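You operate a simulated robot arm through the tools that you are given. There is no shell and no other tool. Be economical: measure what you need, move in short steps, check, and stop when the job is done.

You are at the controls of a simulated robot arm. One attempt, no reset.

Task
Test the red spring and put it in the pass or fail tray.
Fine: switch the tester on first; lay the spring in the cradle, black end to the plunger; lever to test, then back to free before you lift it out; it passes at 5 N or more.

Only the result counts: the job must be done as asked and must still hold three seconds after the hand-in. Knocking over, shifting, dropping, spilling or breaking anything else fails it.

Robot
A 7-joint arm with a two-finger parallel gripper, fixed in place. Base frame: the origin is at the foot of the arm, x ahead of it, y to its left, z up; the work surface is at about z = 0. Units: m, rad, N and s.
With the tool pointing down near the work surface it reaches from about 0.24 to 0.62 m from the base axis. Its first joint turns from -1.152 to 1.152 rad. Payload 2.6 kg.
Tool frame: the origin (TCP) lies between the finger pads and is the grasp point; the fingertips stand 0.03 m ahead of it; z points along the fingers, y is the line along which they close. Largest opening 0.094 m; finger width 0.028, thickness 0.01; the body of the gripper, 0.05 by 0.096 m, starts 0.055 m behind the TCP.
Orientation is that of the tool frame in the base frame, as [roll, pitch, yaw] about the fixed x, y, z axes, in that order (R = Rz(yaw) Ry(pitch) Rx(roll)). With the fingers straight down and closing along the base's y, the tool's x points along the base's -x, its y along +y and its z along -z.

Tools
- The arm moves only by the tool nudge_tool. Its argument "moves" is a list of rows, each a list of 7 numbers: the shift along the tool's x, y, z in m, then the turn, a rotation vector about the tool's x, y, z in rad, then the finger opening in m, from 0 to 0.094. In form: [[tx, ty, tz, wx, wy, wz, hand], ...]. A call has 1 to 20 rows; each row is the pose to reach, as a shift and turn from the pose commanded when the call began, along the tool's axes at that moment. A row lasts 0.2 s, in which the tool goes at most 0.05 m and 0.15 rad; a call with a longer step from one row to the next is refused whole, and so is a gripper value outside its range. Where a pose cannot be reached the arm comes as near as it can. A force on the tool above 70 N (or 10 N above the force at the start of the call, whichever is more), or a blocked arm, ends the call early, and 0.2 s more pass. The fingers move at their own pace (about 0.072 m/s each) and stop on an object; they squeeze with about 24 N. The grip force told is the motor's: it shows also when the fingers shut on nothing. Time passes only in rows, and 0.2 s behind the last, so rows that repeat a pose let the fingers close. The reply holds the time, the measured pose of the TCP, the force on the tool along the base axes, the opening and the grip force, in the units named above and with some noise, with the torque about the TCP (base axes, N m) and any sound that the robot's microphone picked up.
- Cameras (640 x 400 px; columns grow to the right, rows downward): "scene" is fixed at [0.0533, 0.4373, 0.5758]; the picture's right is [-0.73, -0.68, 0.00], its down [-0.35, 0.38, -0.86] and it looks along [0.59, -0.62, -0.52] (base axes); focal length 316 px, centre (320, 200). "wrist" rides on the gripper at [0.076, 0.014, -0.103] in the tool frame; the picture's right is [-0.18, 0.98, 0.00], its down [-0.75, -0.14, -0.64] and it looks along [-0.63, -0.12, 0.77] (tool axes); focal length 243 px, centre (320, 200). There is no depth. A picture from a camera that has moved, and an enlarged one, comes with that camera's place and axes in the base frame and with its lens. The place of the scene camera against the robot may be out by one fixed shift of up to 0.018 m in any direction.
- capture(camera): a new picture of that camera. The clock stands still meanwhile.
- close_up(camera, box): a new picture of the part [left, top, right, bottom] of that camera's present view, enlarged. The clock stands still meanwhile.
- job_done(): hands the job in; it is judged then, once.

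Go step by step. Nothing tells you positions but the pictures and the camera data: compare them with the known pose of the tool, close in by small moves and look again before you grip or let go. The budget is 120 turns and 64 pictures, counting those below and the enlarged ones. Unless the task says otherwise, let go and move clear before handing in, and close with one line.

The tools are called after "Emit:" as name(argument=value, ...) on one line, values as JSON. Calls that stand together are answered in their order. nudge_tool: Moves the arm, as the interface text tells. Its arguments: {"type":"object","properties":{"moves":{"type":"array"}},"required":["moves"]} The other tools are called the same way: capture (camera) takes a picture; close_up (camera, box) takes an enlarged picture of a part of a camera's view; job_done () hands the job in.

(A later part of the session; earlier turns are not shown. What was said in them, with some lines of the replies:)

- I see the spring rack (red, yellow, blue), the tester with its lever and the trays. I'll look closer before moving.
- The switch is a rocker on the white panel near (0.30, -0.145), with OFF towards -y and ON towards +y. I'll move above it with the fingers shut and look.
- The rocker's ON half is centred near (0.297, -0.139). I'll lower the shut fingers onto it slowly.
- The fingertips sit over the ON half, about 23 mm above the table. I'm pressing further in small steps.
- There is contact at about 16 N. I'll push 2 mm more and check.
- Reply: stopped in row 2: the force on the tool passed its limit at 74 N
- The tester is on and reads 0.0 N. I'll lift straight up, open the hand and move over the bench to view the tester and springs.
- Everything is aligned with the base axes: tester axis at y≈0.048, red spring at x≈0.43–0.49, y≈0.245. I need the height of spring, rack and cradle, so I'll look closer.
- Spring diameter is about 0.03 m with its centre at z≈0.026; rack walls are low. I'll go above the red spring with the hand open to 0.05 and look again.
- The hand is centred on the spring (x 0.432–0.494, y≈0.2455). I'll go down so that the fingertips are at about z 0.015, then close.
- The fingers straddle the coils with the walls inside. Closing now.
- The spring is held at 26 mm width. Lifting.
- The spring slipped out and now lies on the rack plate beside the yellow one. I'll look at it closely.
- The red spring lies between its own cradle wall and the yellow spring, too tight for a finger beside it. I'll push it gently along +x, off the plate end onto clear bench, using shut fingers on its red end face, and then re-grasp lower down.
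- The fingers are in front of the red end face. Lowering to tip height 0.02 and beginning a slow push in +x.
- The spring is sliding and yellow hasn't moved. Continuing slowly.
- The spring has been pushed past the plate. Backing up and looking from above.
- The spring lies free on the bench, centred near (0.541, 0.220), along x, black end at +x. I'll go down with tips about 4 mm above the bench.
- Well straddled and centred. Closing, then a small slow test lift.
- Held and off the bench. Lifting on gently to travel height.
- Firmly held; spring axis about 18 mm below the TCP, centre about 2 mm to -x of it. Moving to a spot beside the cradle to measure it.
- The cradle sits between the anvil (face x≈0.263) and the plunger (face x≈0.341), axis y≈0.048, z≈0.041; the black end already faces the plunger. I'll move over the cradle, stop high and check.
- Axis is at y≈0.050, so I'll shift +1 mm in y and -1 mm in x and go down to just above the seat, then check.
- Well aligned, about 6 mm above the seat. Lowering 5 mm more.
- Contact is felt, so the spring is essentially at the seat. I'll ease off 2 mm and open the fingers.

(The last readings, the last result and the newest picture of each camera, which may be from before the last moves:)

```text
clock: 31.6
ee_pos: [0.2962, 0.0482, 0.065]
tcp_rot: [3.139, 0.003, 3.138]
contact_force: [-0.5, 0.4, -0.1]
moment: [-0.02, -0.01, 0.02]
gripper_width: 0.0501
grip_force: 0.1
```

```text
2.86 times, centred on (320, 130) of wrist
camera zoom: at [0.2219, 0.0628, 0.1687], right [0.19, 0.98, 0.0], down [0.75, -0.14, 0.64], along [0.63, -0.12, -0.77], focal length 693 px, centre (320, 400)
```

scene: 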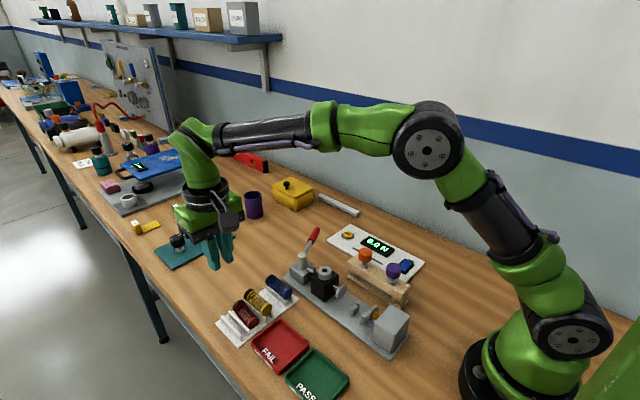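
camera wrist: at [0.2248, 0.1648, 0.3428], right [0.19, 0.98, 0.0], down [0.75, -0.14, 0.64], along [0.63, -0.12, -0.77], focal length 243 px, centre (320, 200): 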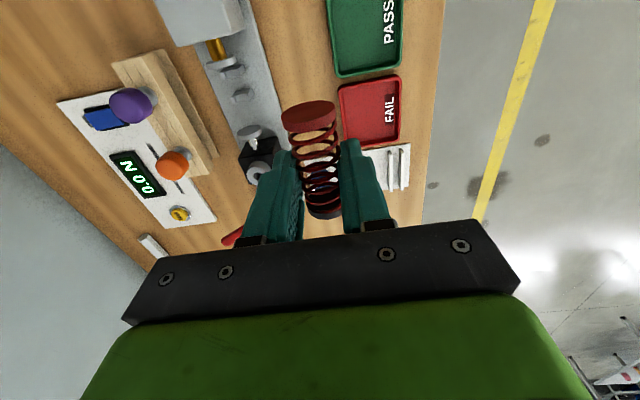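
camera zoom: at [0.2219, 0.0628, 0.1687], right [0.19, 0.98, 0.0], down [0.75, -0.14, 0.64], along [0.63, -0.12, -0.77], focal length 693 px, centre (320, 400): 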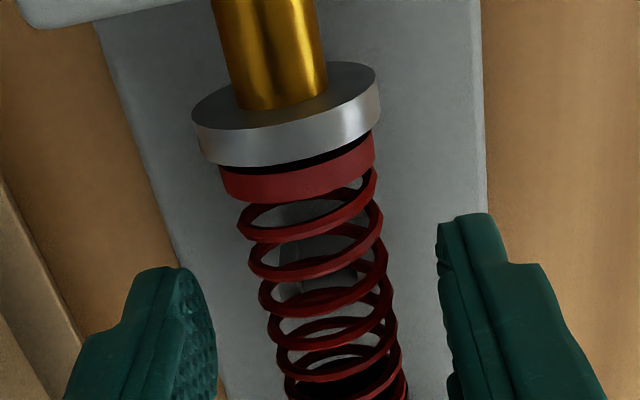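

The spring has settled in the cradle, coaxial with the anvil. Rising clear and going to look at the lever.

Emit:
nudge_tool(moves=[[0, 0, -0.02, 0, 0, 0, 0.05], [0, 0, -0.05, 0, 0, 0, 0.05], [0, 0, -0.09, 0, 0, 0, 0.05], [0, 0, -0.13, 0, 0, 0, 0.05], [-0.03, 0, -0.16, 0, 0, 0, 0.06], [-0.06, -0.005, -0.165, 0, 0, 0, 0.07], [-0.07, -0.005, -0.165, 0, 0, 0, 0.07]])

Emit:
capture(camera="wrist")

Emit:
close_up(camera="scene", box=[270, 215, 430, 345])

```text
clock: 33.2
ee_pos: [0.3665, 0.0427, 0.2311]
tcp_rot: [3.141, 0.002, 3.138]
contact_force: [0.0, -0.9, -0.2]
moment: [0.02, -0.02, 0.0]
gripper_width: 0.0698
grip_force: 0.0
```

```text
20 pictures are left
camera wrist: at [0.2917, 0.0566, 0.3342], right [0.19, 0.98, 0.0], down [0.75, -0.14, 0.64], along [0.63, -0.12, -0.77], focal length 243 px, centre (320, 200)
```

wrist: 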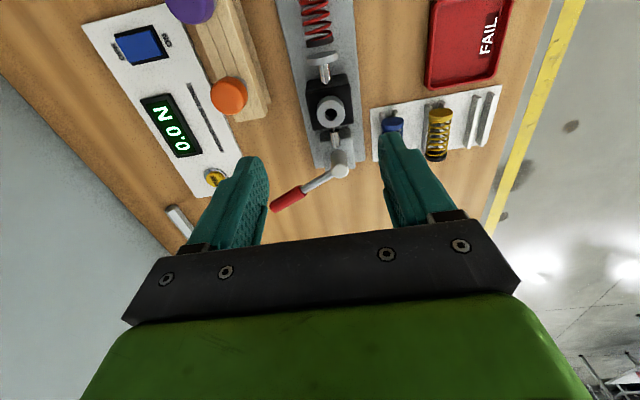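

```text
3.08 times, centred on (350, 280) of scene
camera zoom: at [0.0533, 0.4373, 0.5758], right [-0.73, -0.68, 0.0], down [-0.35, 0.38, -0.86], along [0.59, -0.62, -0.52], focal length 971 px, centre (228, -46)
```

zoom: 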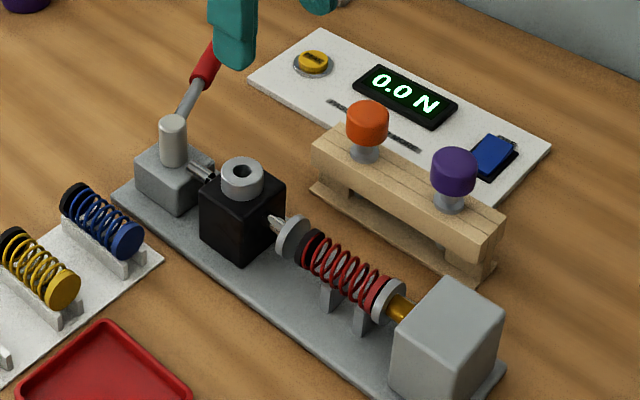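

The spring is well seated between plunger and anvil. Now a closer view of the lever.

Emit:
close_up(camera="wrist", box=[260, 90, 370, 220])

Emit:
close_up(camera="scene", box=[280, 215, 350, 300])

```text
3.08 times, centred on (315, 155) of wrist
camera zoom: at [0.2917, 0.0566, 0.3342], right [0.19, 0.98, 0.0], down [0.75, -0.14, 0.64], along [0.63, -0.12, -0.77], focal length 746 px, centre (335, 338)
```

zoom: 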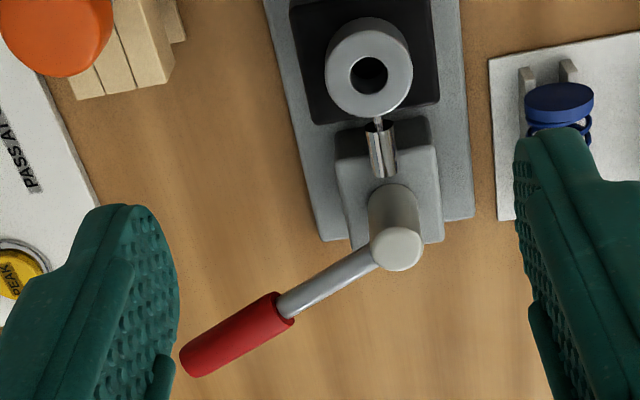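

```text
4.71 times, centred on (315, 258) of scene
camera zoom: at [0.0533, 0.4373, 0.5758], right [-0.73, -0.68, 0.0], down [-0.35, 0.38, -0.86], along [0.59, -0.62, -0.52], focal length 1484 px, centre (344, -71)
```

zoom: 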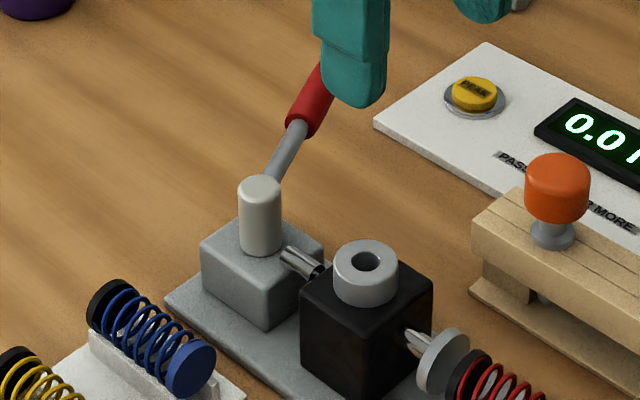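

The lever is horizontal at z≈0.07 on a vertical hub at about (0.461, 0.05), pointing at about -65° (handle end ≈(0.508, -0.053)). I'll turn the hand so the fingers straddle the handle, and look.

Emit:
nudge_tool(moves=[[-0.017, -0.009, 0.01, 0, 0, 0.14, 0.06], [-0.034, -0.018, 0.02, 0, 0, 0.28, 0.05], [-0.05, -0.028, 0.03, 0, 0, 0.42, 0.045], [-0.067, -0.037, 0.04, 0, 0, 0.56, 0.045], [-0.083, -0.046, 0.05, 0, 0, 0.7, 0.045], [-0.1, -0.055, 0.06, 0, 0, 0.84, 0.045], [-0.117, -0.064, 0.07, 0, 0, 0.98, 0.045], [-0.1335, -0.0737, 0.08, 0, 0, 1.134, 0.045]])

Emit:
capture(camera="wrist")

```text
refused: row 8 steps farther than a row can; nothing moved
```

```text
16 pictures are left
camera wrist: at [0.2917, 0.0566, 0.3342], right [0.19, 0.98, 0.0], down [0.75, -0.14, 0.64], along [0.63, -0.12, -0.77], focal length 243 px, centre (320, 200)
```

wrist: 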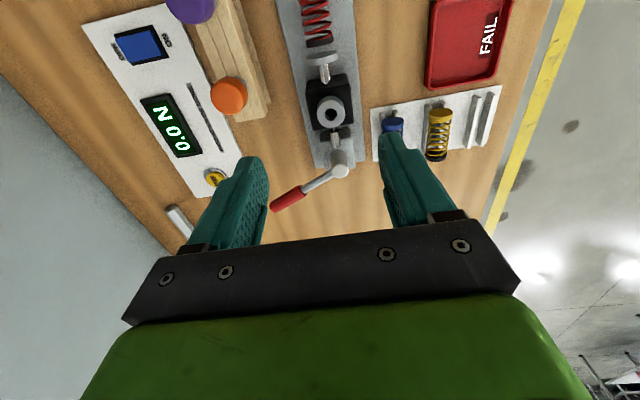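

The last rotation step was slightly too large, so nothing moved. I'll resend it with smaller steps.

Emit:
nudge_tool(moves=[[-0.017, -0.009, 0.01, 0, 0, 0.14, 0.06], [-0.034, -0.018, 0.02, 0, 0, 0.28, 0.05], [-0.05, -0.028, 0.03, 0, 0, 0.42, 0.045], [-0.067, -0.037, 0.04, 0, 0, 0.56, 0.045], [-0.083, -0.046, 0.05, 0, 0, 0.7, 0.045], [-0.1, -0.055, 0.06, 0, 0, 0.84, 0.045], [-0.117, -0.064, 0.07, 0, 0, 0.98, 0.045], [-0.1335, -0.0737, 0.08, 0, 0, 1.12, 0.045], [-0.1335, -0.0737, 0.08, 0, 0, 1.134, 0.045]])

Emit:
capture(camera="wrist")

```text
clock: 35.2
ee_pos: [0.5002, -0.0317, 0.1505]
tcp_rot: [3.14, 0.0, 2.001]
contact_force: [0.5, -0.2, -0.9]
moment: [-0.01, 0.01, -0.02]
gripper_width: 0.0448
grip_force: 0.2
```

```text
15 pictures are left
camera wrist: at [0.4828, 0.0439, 0.2542], right [0.97, 0.24, 0.0], down [0.18, -0.74, 0.64], along [0.16, -0.62, -0.77], focal length 243 px, centre (320, 200)
```

wrist: 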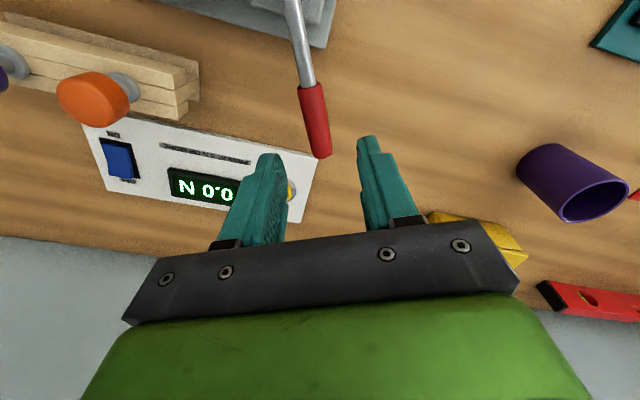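

The handle's midpoint is at (0.499, -0.031, 0.07), right under the hand. Lowering over it.

Emit:
nudge_tool(moves=[[0, 0, 0.025, 0, 0, 0, 0.045], [0, 0, 0.045, 0, 0, 0, 0.045], [0, 0, 0.058, 0, 0, 0, 0.045], [0, 0, 0.068, 0, 0, 0, 0.045]])

Emit:
capture(camera="wrist")

```text
clock: 36.2
ee_pos: [0.4995, -0.0314, 0.0828]
tcp_rot: [3.138, -0.001, 2.003]
contact_force: [-0.5, -0.4, -0.6]
moment: [0.01, -0.01, 0.01]
gripper_width: 0.0451
grip_force: 0.1
```

```text
14 pictures are left
camera wrist: at [0.4823, 0.0444, 0.1857], right [0.97, 0.25, 0.0], down [0.19, -0.74, 0.64], along [0.16, -0.62, -0.77], focal length 243 px, centre (320, 200)
```

wrist: 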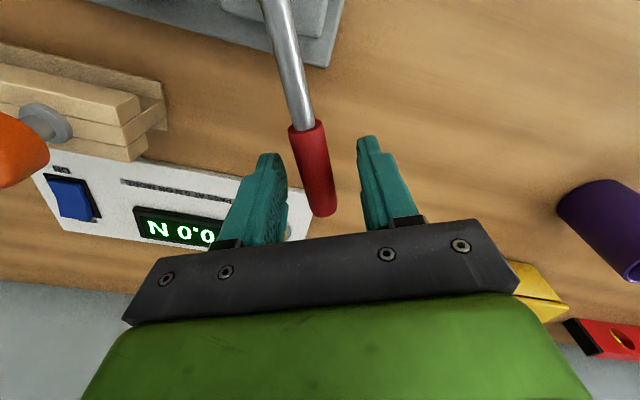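

The handle is between the fingers. I'll nudge it gently counter-clockwise (towards +x) first and watch the force.

Emit:
nudge_tool(moves=[[0.0002, 0.0054, 0, 0, 0, -0.06, 0.045], [0.0006, 0.0108, 0, 0, 0, -0.12, 0.045], [0.0015, 0.0161, 0, 0, 0, -0.18, 0.045], [0.0026, 0.0214, 0, 0, 0, -0.24, 0.045], [0.004, 0.0266, 0, 0, 0, -0.3, 0.045]])

Emit:
capture(camera="wrist")

```text
clock: 37.5
ee_pos: [0.5182, -0.02, 0.0798]
tcp_rot: [-3.13, -0.008, 2.294]
contact_force: [-44.5, -18.6, 8.6]
moment: [-0.22, 0.66, -1.01]
gripper_width: 0.0707
grip_force: 22.0
```

```text
13 pictures are left
camera wrist: at [0.4815, 0.0469, 0.1843], right [0.86, 0.51, -0.01], down [0.4, -0.66, 0.64], along [0.32, -0.55, -0.77], focal length 243 px, centre (320, 200)
```

wrist: 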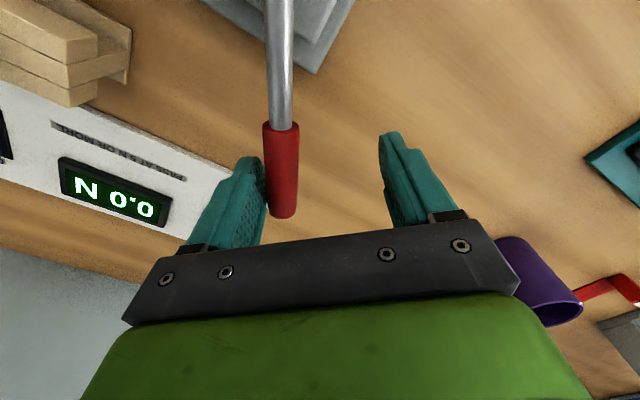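

That direction is the stop (free end). I'll go back and turn it clockwise instead.

Emit:
nudge_tool(moves=[[0.0006, -0.0108, 0, 0, 0, 0.12, 0.045], [0.0026, -0.0214, 0, 0, 0, 0.24, 0.045], [0.0057, -0.0317, 0, 0, 0, 0.36, 0.045], [0.0101, -0.0415, 0, 0, 0, 0.48, 0.045], [0.0133, -0.047, 0, 0, 0, 0.55, 0.045], [0.0169, -0.0525, 0, 0, 0, 0.62, 0.045]])

Emit:
capture(camera="wrist")

```text
clock: 38.9
ee_pos: [0.4717, -0.0382, 0.082]
tcp_rot: [3.139, -0.002, 1.682]
contact_force: [0.8, 0.1, 0.5]
moment: [-0.02, -0.03, 0.02]
gripper_width: 0.0456
grip_force: 1.3
```

```text
12 pictures are left
camera wrist: at [0.4794, 0.0387, 0.1867], right [1.0, -0.07, 0.0], down [-0.06, -0.77, 0.64], along [-0.04, -0.64, -0.77], focal length 243 px, centre (320, 200)
```

wrist: 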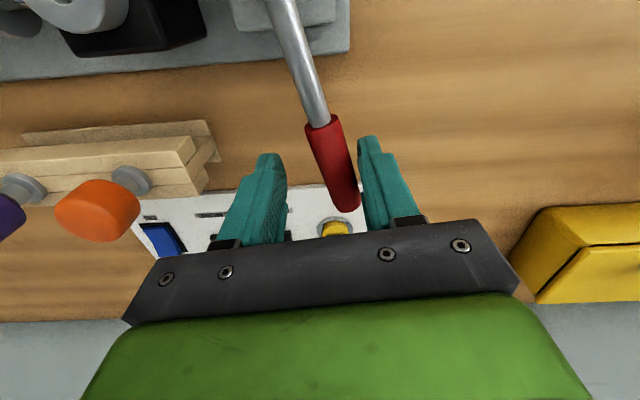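

The lever moves freely this way. Continuing clockwise.

Emit:
nudge_tool(moves=[[0.0002, -0.0063, 0, 0, 0, 0.07, 0.045], [0.0009, -0.0126, 0, 0, 0, 0.14, 0.045], [0.002, -0.0188, 0, 0, 0, 0.21, 0.045], [0.0035, -0.0249, 0, 0, 0, 0.28, 0.045], [0.0055, -0.0309, 0, 0, 0, 0.35, 0.045], [0.0078, -0.0367, 0, 0, 0, 0.42, 0.045], [0.0106, -0.0424, 0, 0, 0, 0.49, 0.045]])

Emit:
close_up(camera="scene", box=[270, 215, 430, 345])

```text
clock: 40.5
ee_pos: [0.4291, -0.0323, 0.0815]
tcp_rot: [3.139, -0.003, 1.194]
contact_force: [-1.0, 0.8, 0.1]
moment: [0.0, 0.0, -0.01]
gripper_width: 0.0449
grip_force: 0.1
```

```text
3.08 times, centred on (350, 280) of scene
camera zoom: at [0.0533, 0.4373, 0.5758], right [-0.73, -0.68, 0.0], down [-0.35, 0.38, -0.86], along [0.59, -0.62, -0.52], focal length 971 px, centre (228, -46)
```

zoom: 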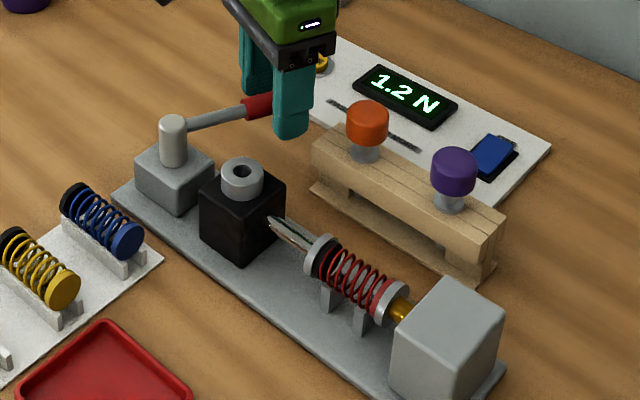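

The reading is already 1.2 N and rising. I'll narrow the fingers, raise slightly for clearance to the black block, and continue.

Emit:
nudge_tool(moves=[[0, 0, -0.007, 0, 0, 0, 0.03], [0.0002, -0.0063, -0.007, 0, 0, 0.07, 0.028], [0.0009, -0.0126, -0.007, 0, 0, 0.14, 0.028], [0.002, -0.0188, -0.007, 0, 0, 0.21, 0.028], [0.0035, -0.0249, -0.007, 0, 0, 0.28, 0.028]])

Emit:
close_up(camera="scene", box=[270, 215, 430, 345])

```text
clock: 41.6
ee_pos: [0.4112, -0.0229, 0.0909]
tcp_rot: [3.121, -0.005, 0.921]
contact_force: [40.0, -10.0, -11.2]
moment: [0.07, -0.73, 0.97]
gripper_width: 0.0497
grip_force: 18.3
```

```text
3.08 times, centred on (350, 280) of scene
camera zoom: at [0.0534, 0.4373, 0.5757], right [-0.73, -0.68, 0.0], down [-0.35, 0.38, -0.86], along [0.59, -0.62, -0.52], focal length 971 px, centre (228, -46)
```

zoom: 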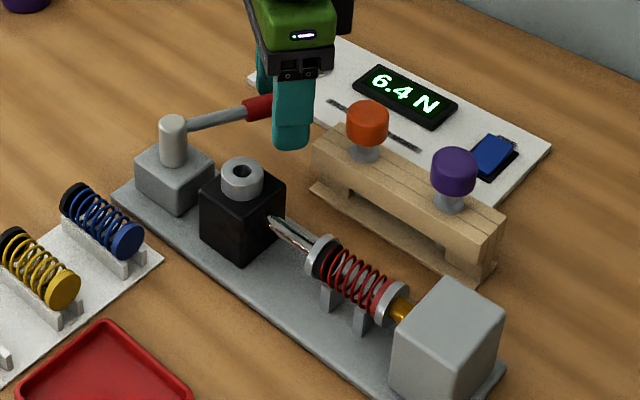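

The lever is now against its stop and the display reads 6.4 N. I'll take the push off the lever and let the reading settle.

Emit:
nudge_tool(moves=[[0.0004, 0.009, 0, 0, 0, -0.1, 0.045], [0.0018, 0.0179, 0, 0, 0, -0.2, 0.045], [0.0018, 0.0179, 0, 0, 0, -0.2, 0.045], [0.0018, 0.0179, 0, 0, 0, -0.2, 0.045], [0.0018, 0.0179, 0, 0, 0, -0.2, 0.045], [0.0018, 0.0179, 0, 0, 0, -0.2, 0.045]])

Emit:
close_up(camera="scene", box=[270, 215, 430, 345])

```text
clock: 43.0
ee_pos: [0.4229, -0.0315, 0.0893]
tcp_rot: [3.14, -0.002, 1.115]
contact_force: [0.1, 0.3, -0.1]
moment: [0.02, 0.0, -0.01]
gripper_width: 0.045
grip_force: 0.0
```

```text
3.08 times, centred on (350, 280) of scene
camera zoom: at [0.0533, 0.4373, 0.5758], right [-0.73, -0.68, 0.0], down [-0.35, 0.38, -0.86], along [0.59, -0.62, -0.52], focal length 971 px, centre (228, -46)
```

zoom: 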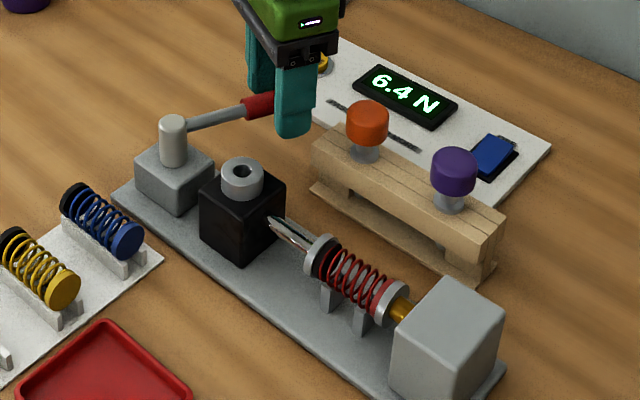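

A steady 6.4 N with the lever resting at test: it passes. Now the lever goes back to free, counter-clockwise.

Emit:
nudge_tool(moves=[[0.0005, 0.009, 0.003, 0, 0, -0.1, 0.045], [0.0018, 0.0179, 0.005, 0, 0, -0.2, 0.045], [0.004, 0.0266, 0.005, 0, 0, -0.3, 0.045], [0.0071, 0.035, 0.005, 0, 0, -0.4, 0.045], [0.011, 0.0431, 0.005, 0, 0, -0.5, 0.045], [0.0157, 0.0508, 0.005, 0, 0, -0.6, 0.045], [0.0212, 0.058, 0.005, 0, 0, -0.7, 0.045], [0.0273, 0.0646, 0.005, 0, 0, -0.8, 0.045], [0.0341, 0.0705, 0.005, 0, 0, -0.9, 0.045], [0.0414, 0.0757, 0.005, 0, 0, -1.0, 0.045], [0.0476, 0.0794, 0.005, 0, 0, -1.08, 0.045]])

Emit:
close_up(camera="scene", box=[270, 215, 430, 345])

```text
clock: 45.5
ee_pos: [0.5123, -0.025, 0.0828]
tcp_rot: [-3.135, -0.003, 2.19]
contact_force: [-20.2, -5.5, 1.8]
moment: [-0.01, 0.37, -0.47]
gripper_width: 0.0563
grip_force: 10.4
```

```text
3.08 times, centred on (350, 280) of scene
camera zoom: at [0.0532, 0.4373, 0.5758], right [-0.73, -0.68, 0.0], down [-0.35, 0.38, -0.86], along [0.59, -0.62, -0.52], focal length 971 px, centre (228, -46)
```

zoom: 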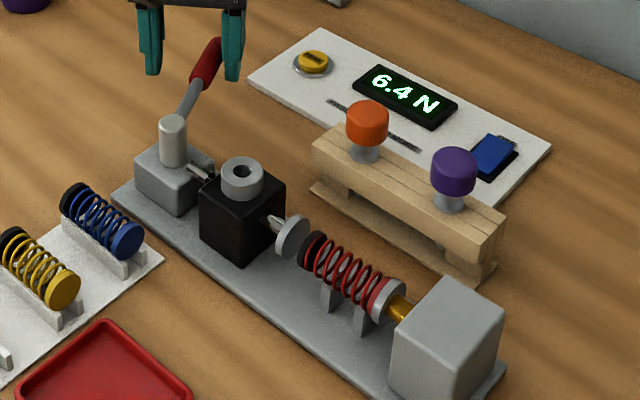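

The lever is back at free and the spring is released. Easing off the handle and rising.

Emit:
nudge_tool(moves=[[0.0005, -0.009, 0, 0, 0, 0.1, 0.045], [0.001, -0.0135, 0, 0, 0, 0.15, 0.045], [0.001, -0.0135, -0.03, 0, 0, 0.15, 0.045], [0.001, -0.0135, -0.07, 0, 0, 0.15, 0.045], [0.001, -0.0135, -0.11, 0, 0, 0.15, 0.045], [0.001, -0.0135, -0.13, 0, 0, 0.15, 0.045]])

```text
clock: 46.9
ee_pos: [0.5025, -0.03, 0.2153]
tcp_rot: [3.138, 0.0, 2.042]
contact_force: [0.8, 0.2, 0.3]
moment: [0.0, 0.01, -0.01]
gripper_width: 0.0451
grip_force: 0.0
```

Moving back above the cradle with the hand turned to close along y.

Emit:
nudge_tool(moves=[[0.0164, -0.0147, 0, 0, 0, -0.11, 0.05], [0.0327, -0.0294, 0, 0, 0, -0.22, 0.05], [0.0491, -0.0442, 0, 0, 0, -0.33, 0.05], [0.0655, -0.0589, 0, 0, 0, -0.44, 0.05], [0.0818, -0.0736, 0, 0, 0, -0.55, 0.05], [0.0982, -0.0883, 0, 0, 0, -0.66, 0.05], [0.1146, -0.103, 0, 0, 0, -0.77, 0.05], [0.131, -0.1178, 0.01, 0, 0, -0.88, 0.05], [0.1473, -0.1325, 0.02, 0, 0, -0.99, 0.05], [0.1637, -0.1472, 0.04, 0, 0, -1.096, 0.05], [0.1637, -0.1472, 0.07, 0, 0, -1.096, 0.05], [0.1637, -0.1472, 0.1, 0, 0, -1.096, 0.05]])

Emit:
close_up(camera="wrist", box=[200, 40, 440, 200])

```text
clock: 49.5
ee_pos: [0.2973, 0.0489, 0.1138]
tcp_rot: [3.141, 0.004, 3.14]
contact_force: [0.2, -0.4, -0.5]
moment: [0.01, 0.01, 0.02]
gripper_width: 0.0499
grip_force: 0.1
```

```text
2.50 times, centred on (320, 120) of wrist
camera zoom: at [0.2226, 0.0623, 0.2171], right [0.18, 0.98, 0.0], down [0.75, -0.14, 0.64], along [0.63, -0.12, -0.77], focal length 606 px, centre (320, 400)
```

zoom: 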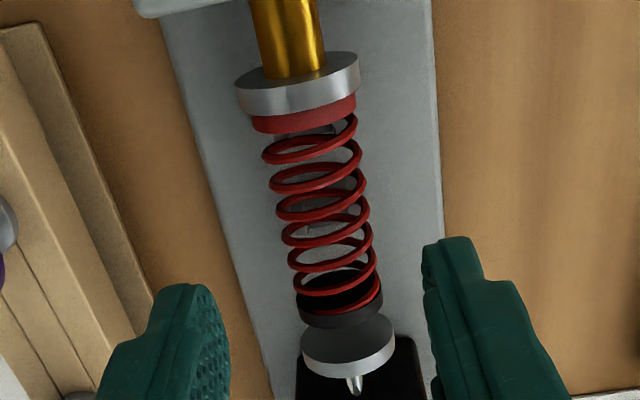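

The spring is centred at y≈0.050 and the cradle posts are narrower than the coil, so I can go a bit deeper this time for a firm grip. Lowering to TCP z 0.060.

Emit:
nudge_tool(moves=[[0, 0.001, 0.015, 0, 0, 0, 0.05], [0, 0.001, 0.03, 0, 0, 0, 0.05], [0, 0.001, 0.044, 0, 0, 0, 0.05], [0, 0.001, 0.054, 0, 0, 0, 0.05], [0, 0.001, 0.054, 0, 0, 0, 0.036], [0, 0.001, 0.054, 0, 0, 0, 0.028], [0, 0.001, 0.054, 0, 0, 0, 0.02], [0, 0.001, 0.054, 0, 0, 0, 0.015], [0, 0.001, 0.054, 0, 0, 0, 0.015]])

Emit:
close_up(camera="wrist", box=[220, 60, 420, 200])

```text
clock: 51.5
ee_pos: [0.2982, 0.0488, 0.0595]
tcp_rot: [3.14, 0.003, 3.141]
contact_force: [0.3, -0.4, 1.5]
moment: [-0.02, -0.02, -0.01]
gripper_width: 0.0262
grip_force: 24.2
```

```text
2.86 times, centred on (320, 130) of wrist
camera zoom: at [0.223, 0.0638, 0.1635], right [0.19, 0.98, 0.0], down [0.75, -0.14, 0.64], along [0.63, -0.12, -0.77], focal length 693 px, centre (320, 400)
```

zoom: 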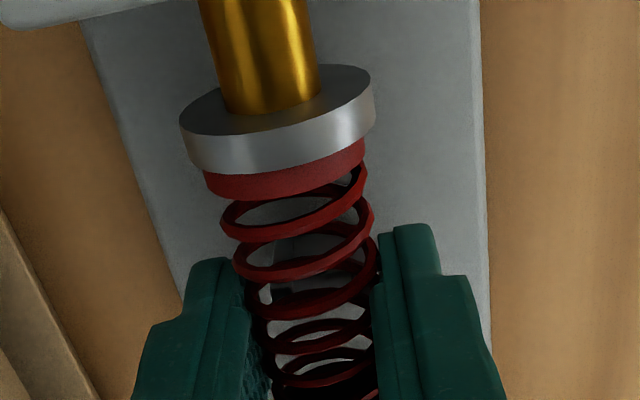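

Gripped at 26 mm. Lifting slowly with 2 mm of clearance from the anvil.

Emit:
nudge_tool(moves=[[-0.001, 0, -0.002, 0, 0, 0, 0.015], [-0.002, 0, -0.005, 0, 0, 0, 0.015], [-0.002, 0, -0.01, 0, 0, 0, 0.015], [-0.002, 0, -0.018, 0, 0, 0, 0.015], [-0.002, 0, -0.03, 0, 0, 0, 0.015], [-0.002, 0, -0.045, 0, 0, 0, 0.015], [-0.002, 0, -0.065, 0, 0, 0, 0.015], [-0.002, 0, -0.085, 0, 0, 0, 0.015], [-0.002, 0, -0.1, 0, 0, 0, 0.015]])

Emit:
capture(camera="wrist")

```text
clock: 53.5
ee_pos: [0.2992, 0.0497, 0.1595]
tcp_rot: [3.14, 0.003, 3.14]
contact_force: [0.0, -0.2, -0.8]
moment: [-0.03, -0.01, 0.0]
gripper_width: 0.0261
grip_force: 24.2
```

```text
5 pictures are left
camera wrist: at [0.2243, 0.0642, 0.2638], right [0.19, 0.98, 0.0], down [0.75, -0.14, 0.64], along [0.63, -0.12, -0.77], focal length 243 px, centre (320, 200)
```

wrist: 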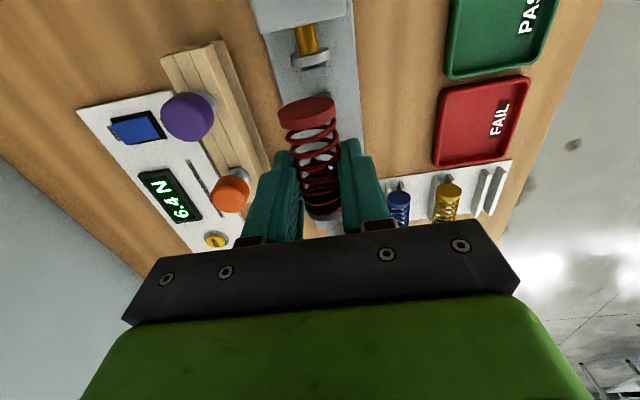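

Reading shows 6.4 N and the spring is in the hand. The PASS tray is centred near (0.264, 0.213); moving above it.

Emit:
nudge_tool(moves=[[0.002, 0.015, 0, 0, 0, 0, 0.015], [0.006, 0.04, 0, 0, 0, 0, 0.015], [0.012, 0.065, 0, 0, 0, 0, 0.015], [0.018, 0.09, 0, 0, 0, 0, 0.015], [0.023, 0.115, 0, 0, 0, 0, 0.015], [0.028, 0.14, 0, 0, 0, 0, 0.015], [0.032, 0.156, 0.01, 0, 0, 0, 0.015], [0.032, 0.1633, 0.025, 0, 0, 0, 0.015], [0.032, 0.1633, 0.045, 0, 0, 0, 0.015], [0.032, 0.1633, 0.06, 0, 0, 0, 0.015]])

Emit:
capture(camera="scene")

```text
clock: 55.6
ee_pos: [0.2666, 0.2128, 0.1001]
tcp_rot: [3.141, 0.002, 3.14]
contact_force: [-0.7, 0.0, 0.3]
moment: [0.02, 0.01, 0.02]
gripper_width: 0.0258
grip_force: 23.7
```

```text
4 pictures are left
```

scene: 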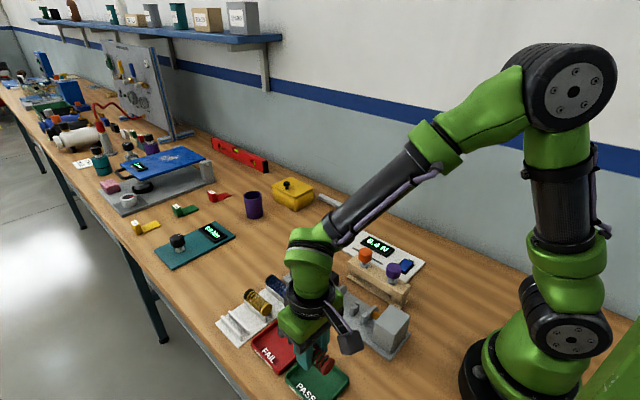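

It's over the PASS tray. Lowering and checking before release.

Emit:
nudge_tool(moves=[[0, 0, 0.02, 0, 0, 0, 0.015], [0, 0, 0.038, 0, 0, 0, 0.015], [0, 0, 0.05, 0, 0, 0, 0.015], [0, 0, 0.056, 0, 0, 0, 0.015], [0, 0, 0.06, 0, 0, 0, 0.015]])

Emit:
capture(camera="wrist")

```text
clock: 56.9
ee_pos: [0.269, 0.2141, 0.0396]
tcp_rot: [3.14, 0.0, 3.141]
contact_force: [0.3, 0.0, -1.8]
moment: [-0.01, 0.03, -0.01]
gripper_width: 0.0257
grip_force: 23.2
```

```text
3 pictures are left
camera wrist: at [0.193, 0.2276, 0.1438], right [0.18, 0.98, 0.0], down [0.75, -0.14, 0.64], along [0.63, -0.12, -0.77], focal length 243 px, centre (320, 200)
```

wrist: 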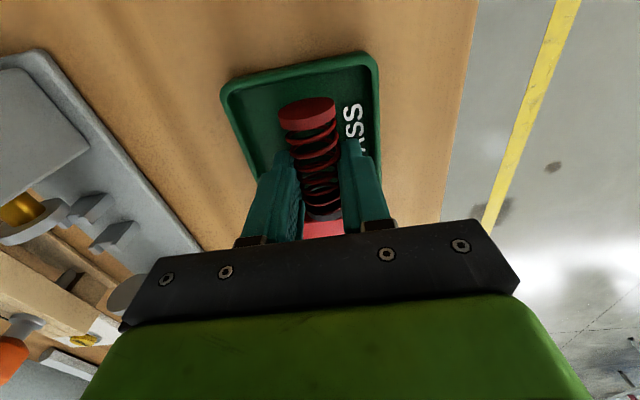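

The spring lies inside the tray outline. Lowering 2 mm and opening just enough to release, then rising.

Emit:
nudge_tool(moves=[[0, 0, 0.0015, 0, 0, 0, 0.015], [0, 0, 0.0025, 0, 0, 0, 0.015], [0, 0, 0.0025, 0, 0, 0, 0.024], [0, 0, 0.0025, 0, 0, 0, 0.028], [0, 0, 0.0025, 0, 0, 0, 0.033], [0, 0, 0.0025, 0, 0, 0, 0.038], [0, 0, 0.0025, 0, 0, 0, 0.038], [0, 0, -0.01, 0, 0, 0, 0.038], [0, 0, -0.04, 0, 0, 0, 0.038], [0, 0, -0.08, 0, 0, 0, 0.038], [0, 0, -0.12, 0, 0, 0, 0.038], [0, 0, -0.16, 0, 0, 0, 0.038]])

Emit:
capture(camera="wrist")

```text
clock: 59.5
ee_pos: [0.2695, 0.2119, 0.1997]
tcp_rot: [3.14, 0.002, -3.141]
contact_force: [0.6, -0.6, 0.6]
moment: [-0.01, 0.01, 0.01]
gripper_width: 0.0381
grip_force: 0.1
```

```text
2 pictures are left
camera wrist: at [0.1936, 0.2272, 0.3039], right [0.18, 0.98, 0.0], down [0.75, -0.14, 0.64], along [0.63, -0.12, -0.77], focal length 243 px, centre (320, 200)
```

wrist: 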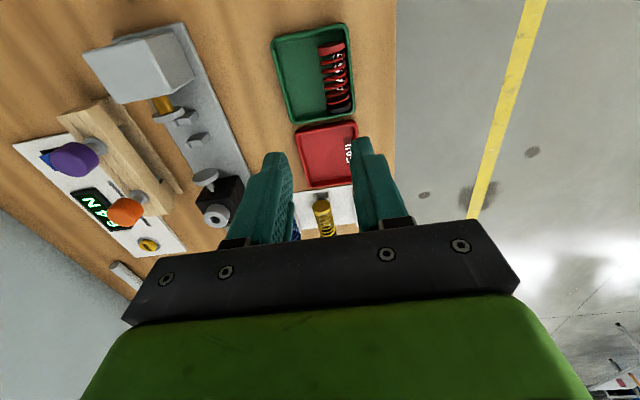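

The red spring lies inside the PASS tray, the lever is at free, and the arm is clear. I'm handing it in.

Emit:
job_done()

```text
The job is handed in.
```

The red spring read 6.4 N, above the 5 N limit, so it is in the PASS tray with the lever back at free; it did slip out of the grip once onto the rack before the test, and I saw no other items shifted.
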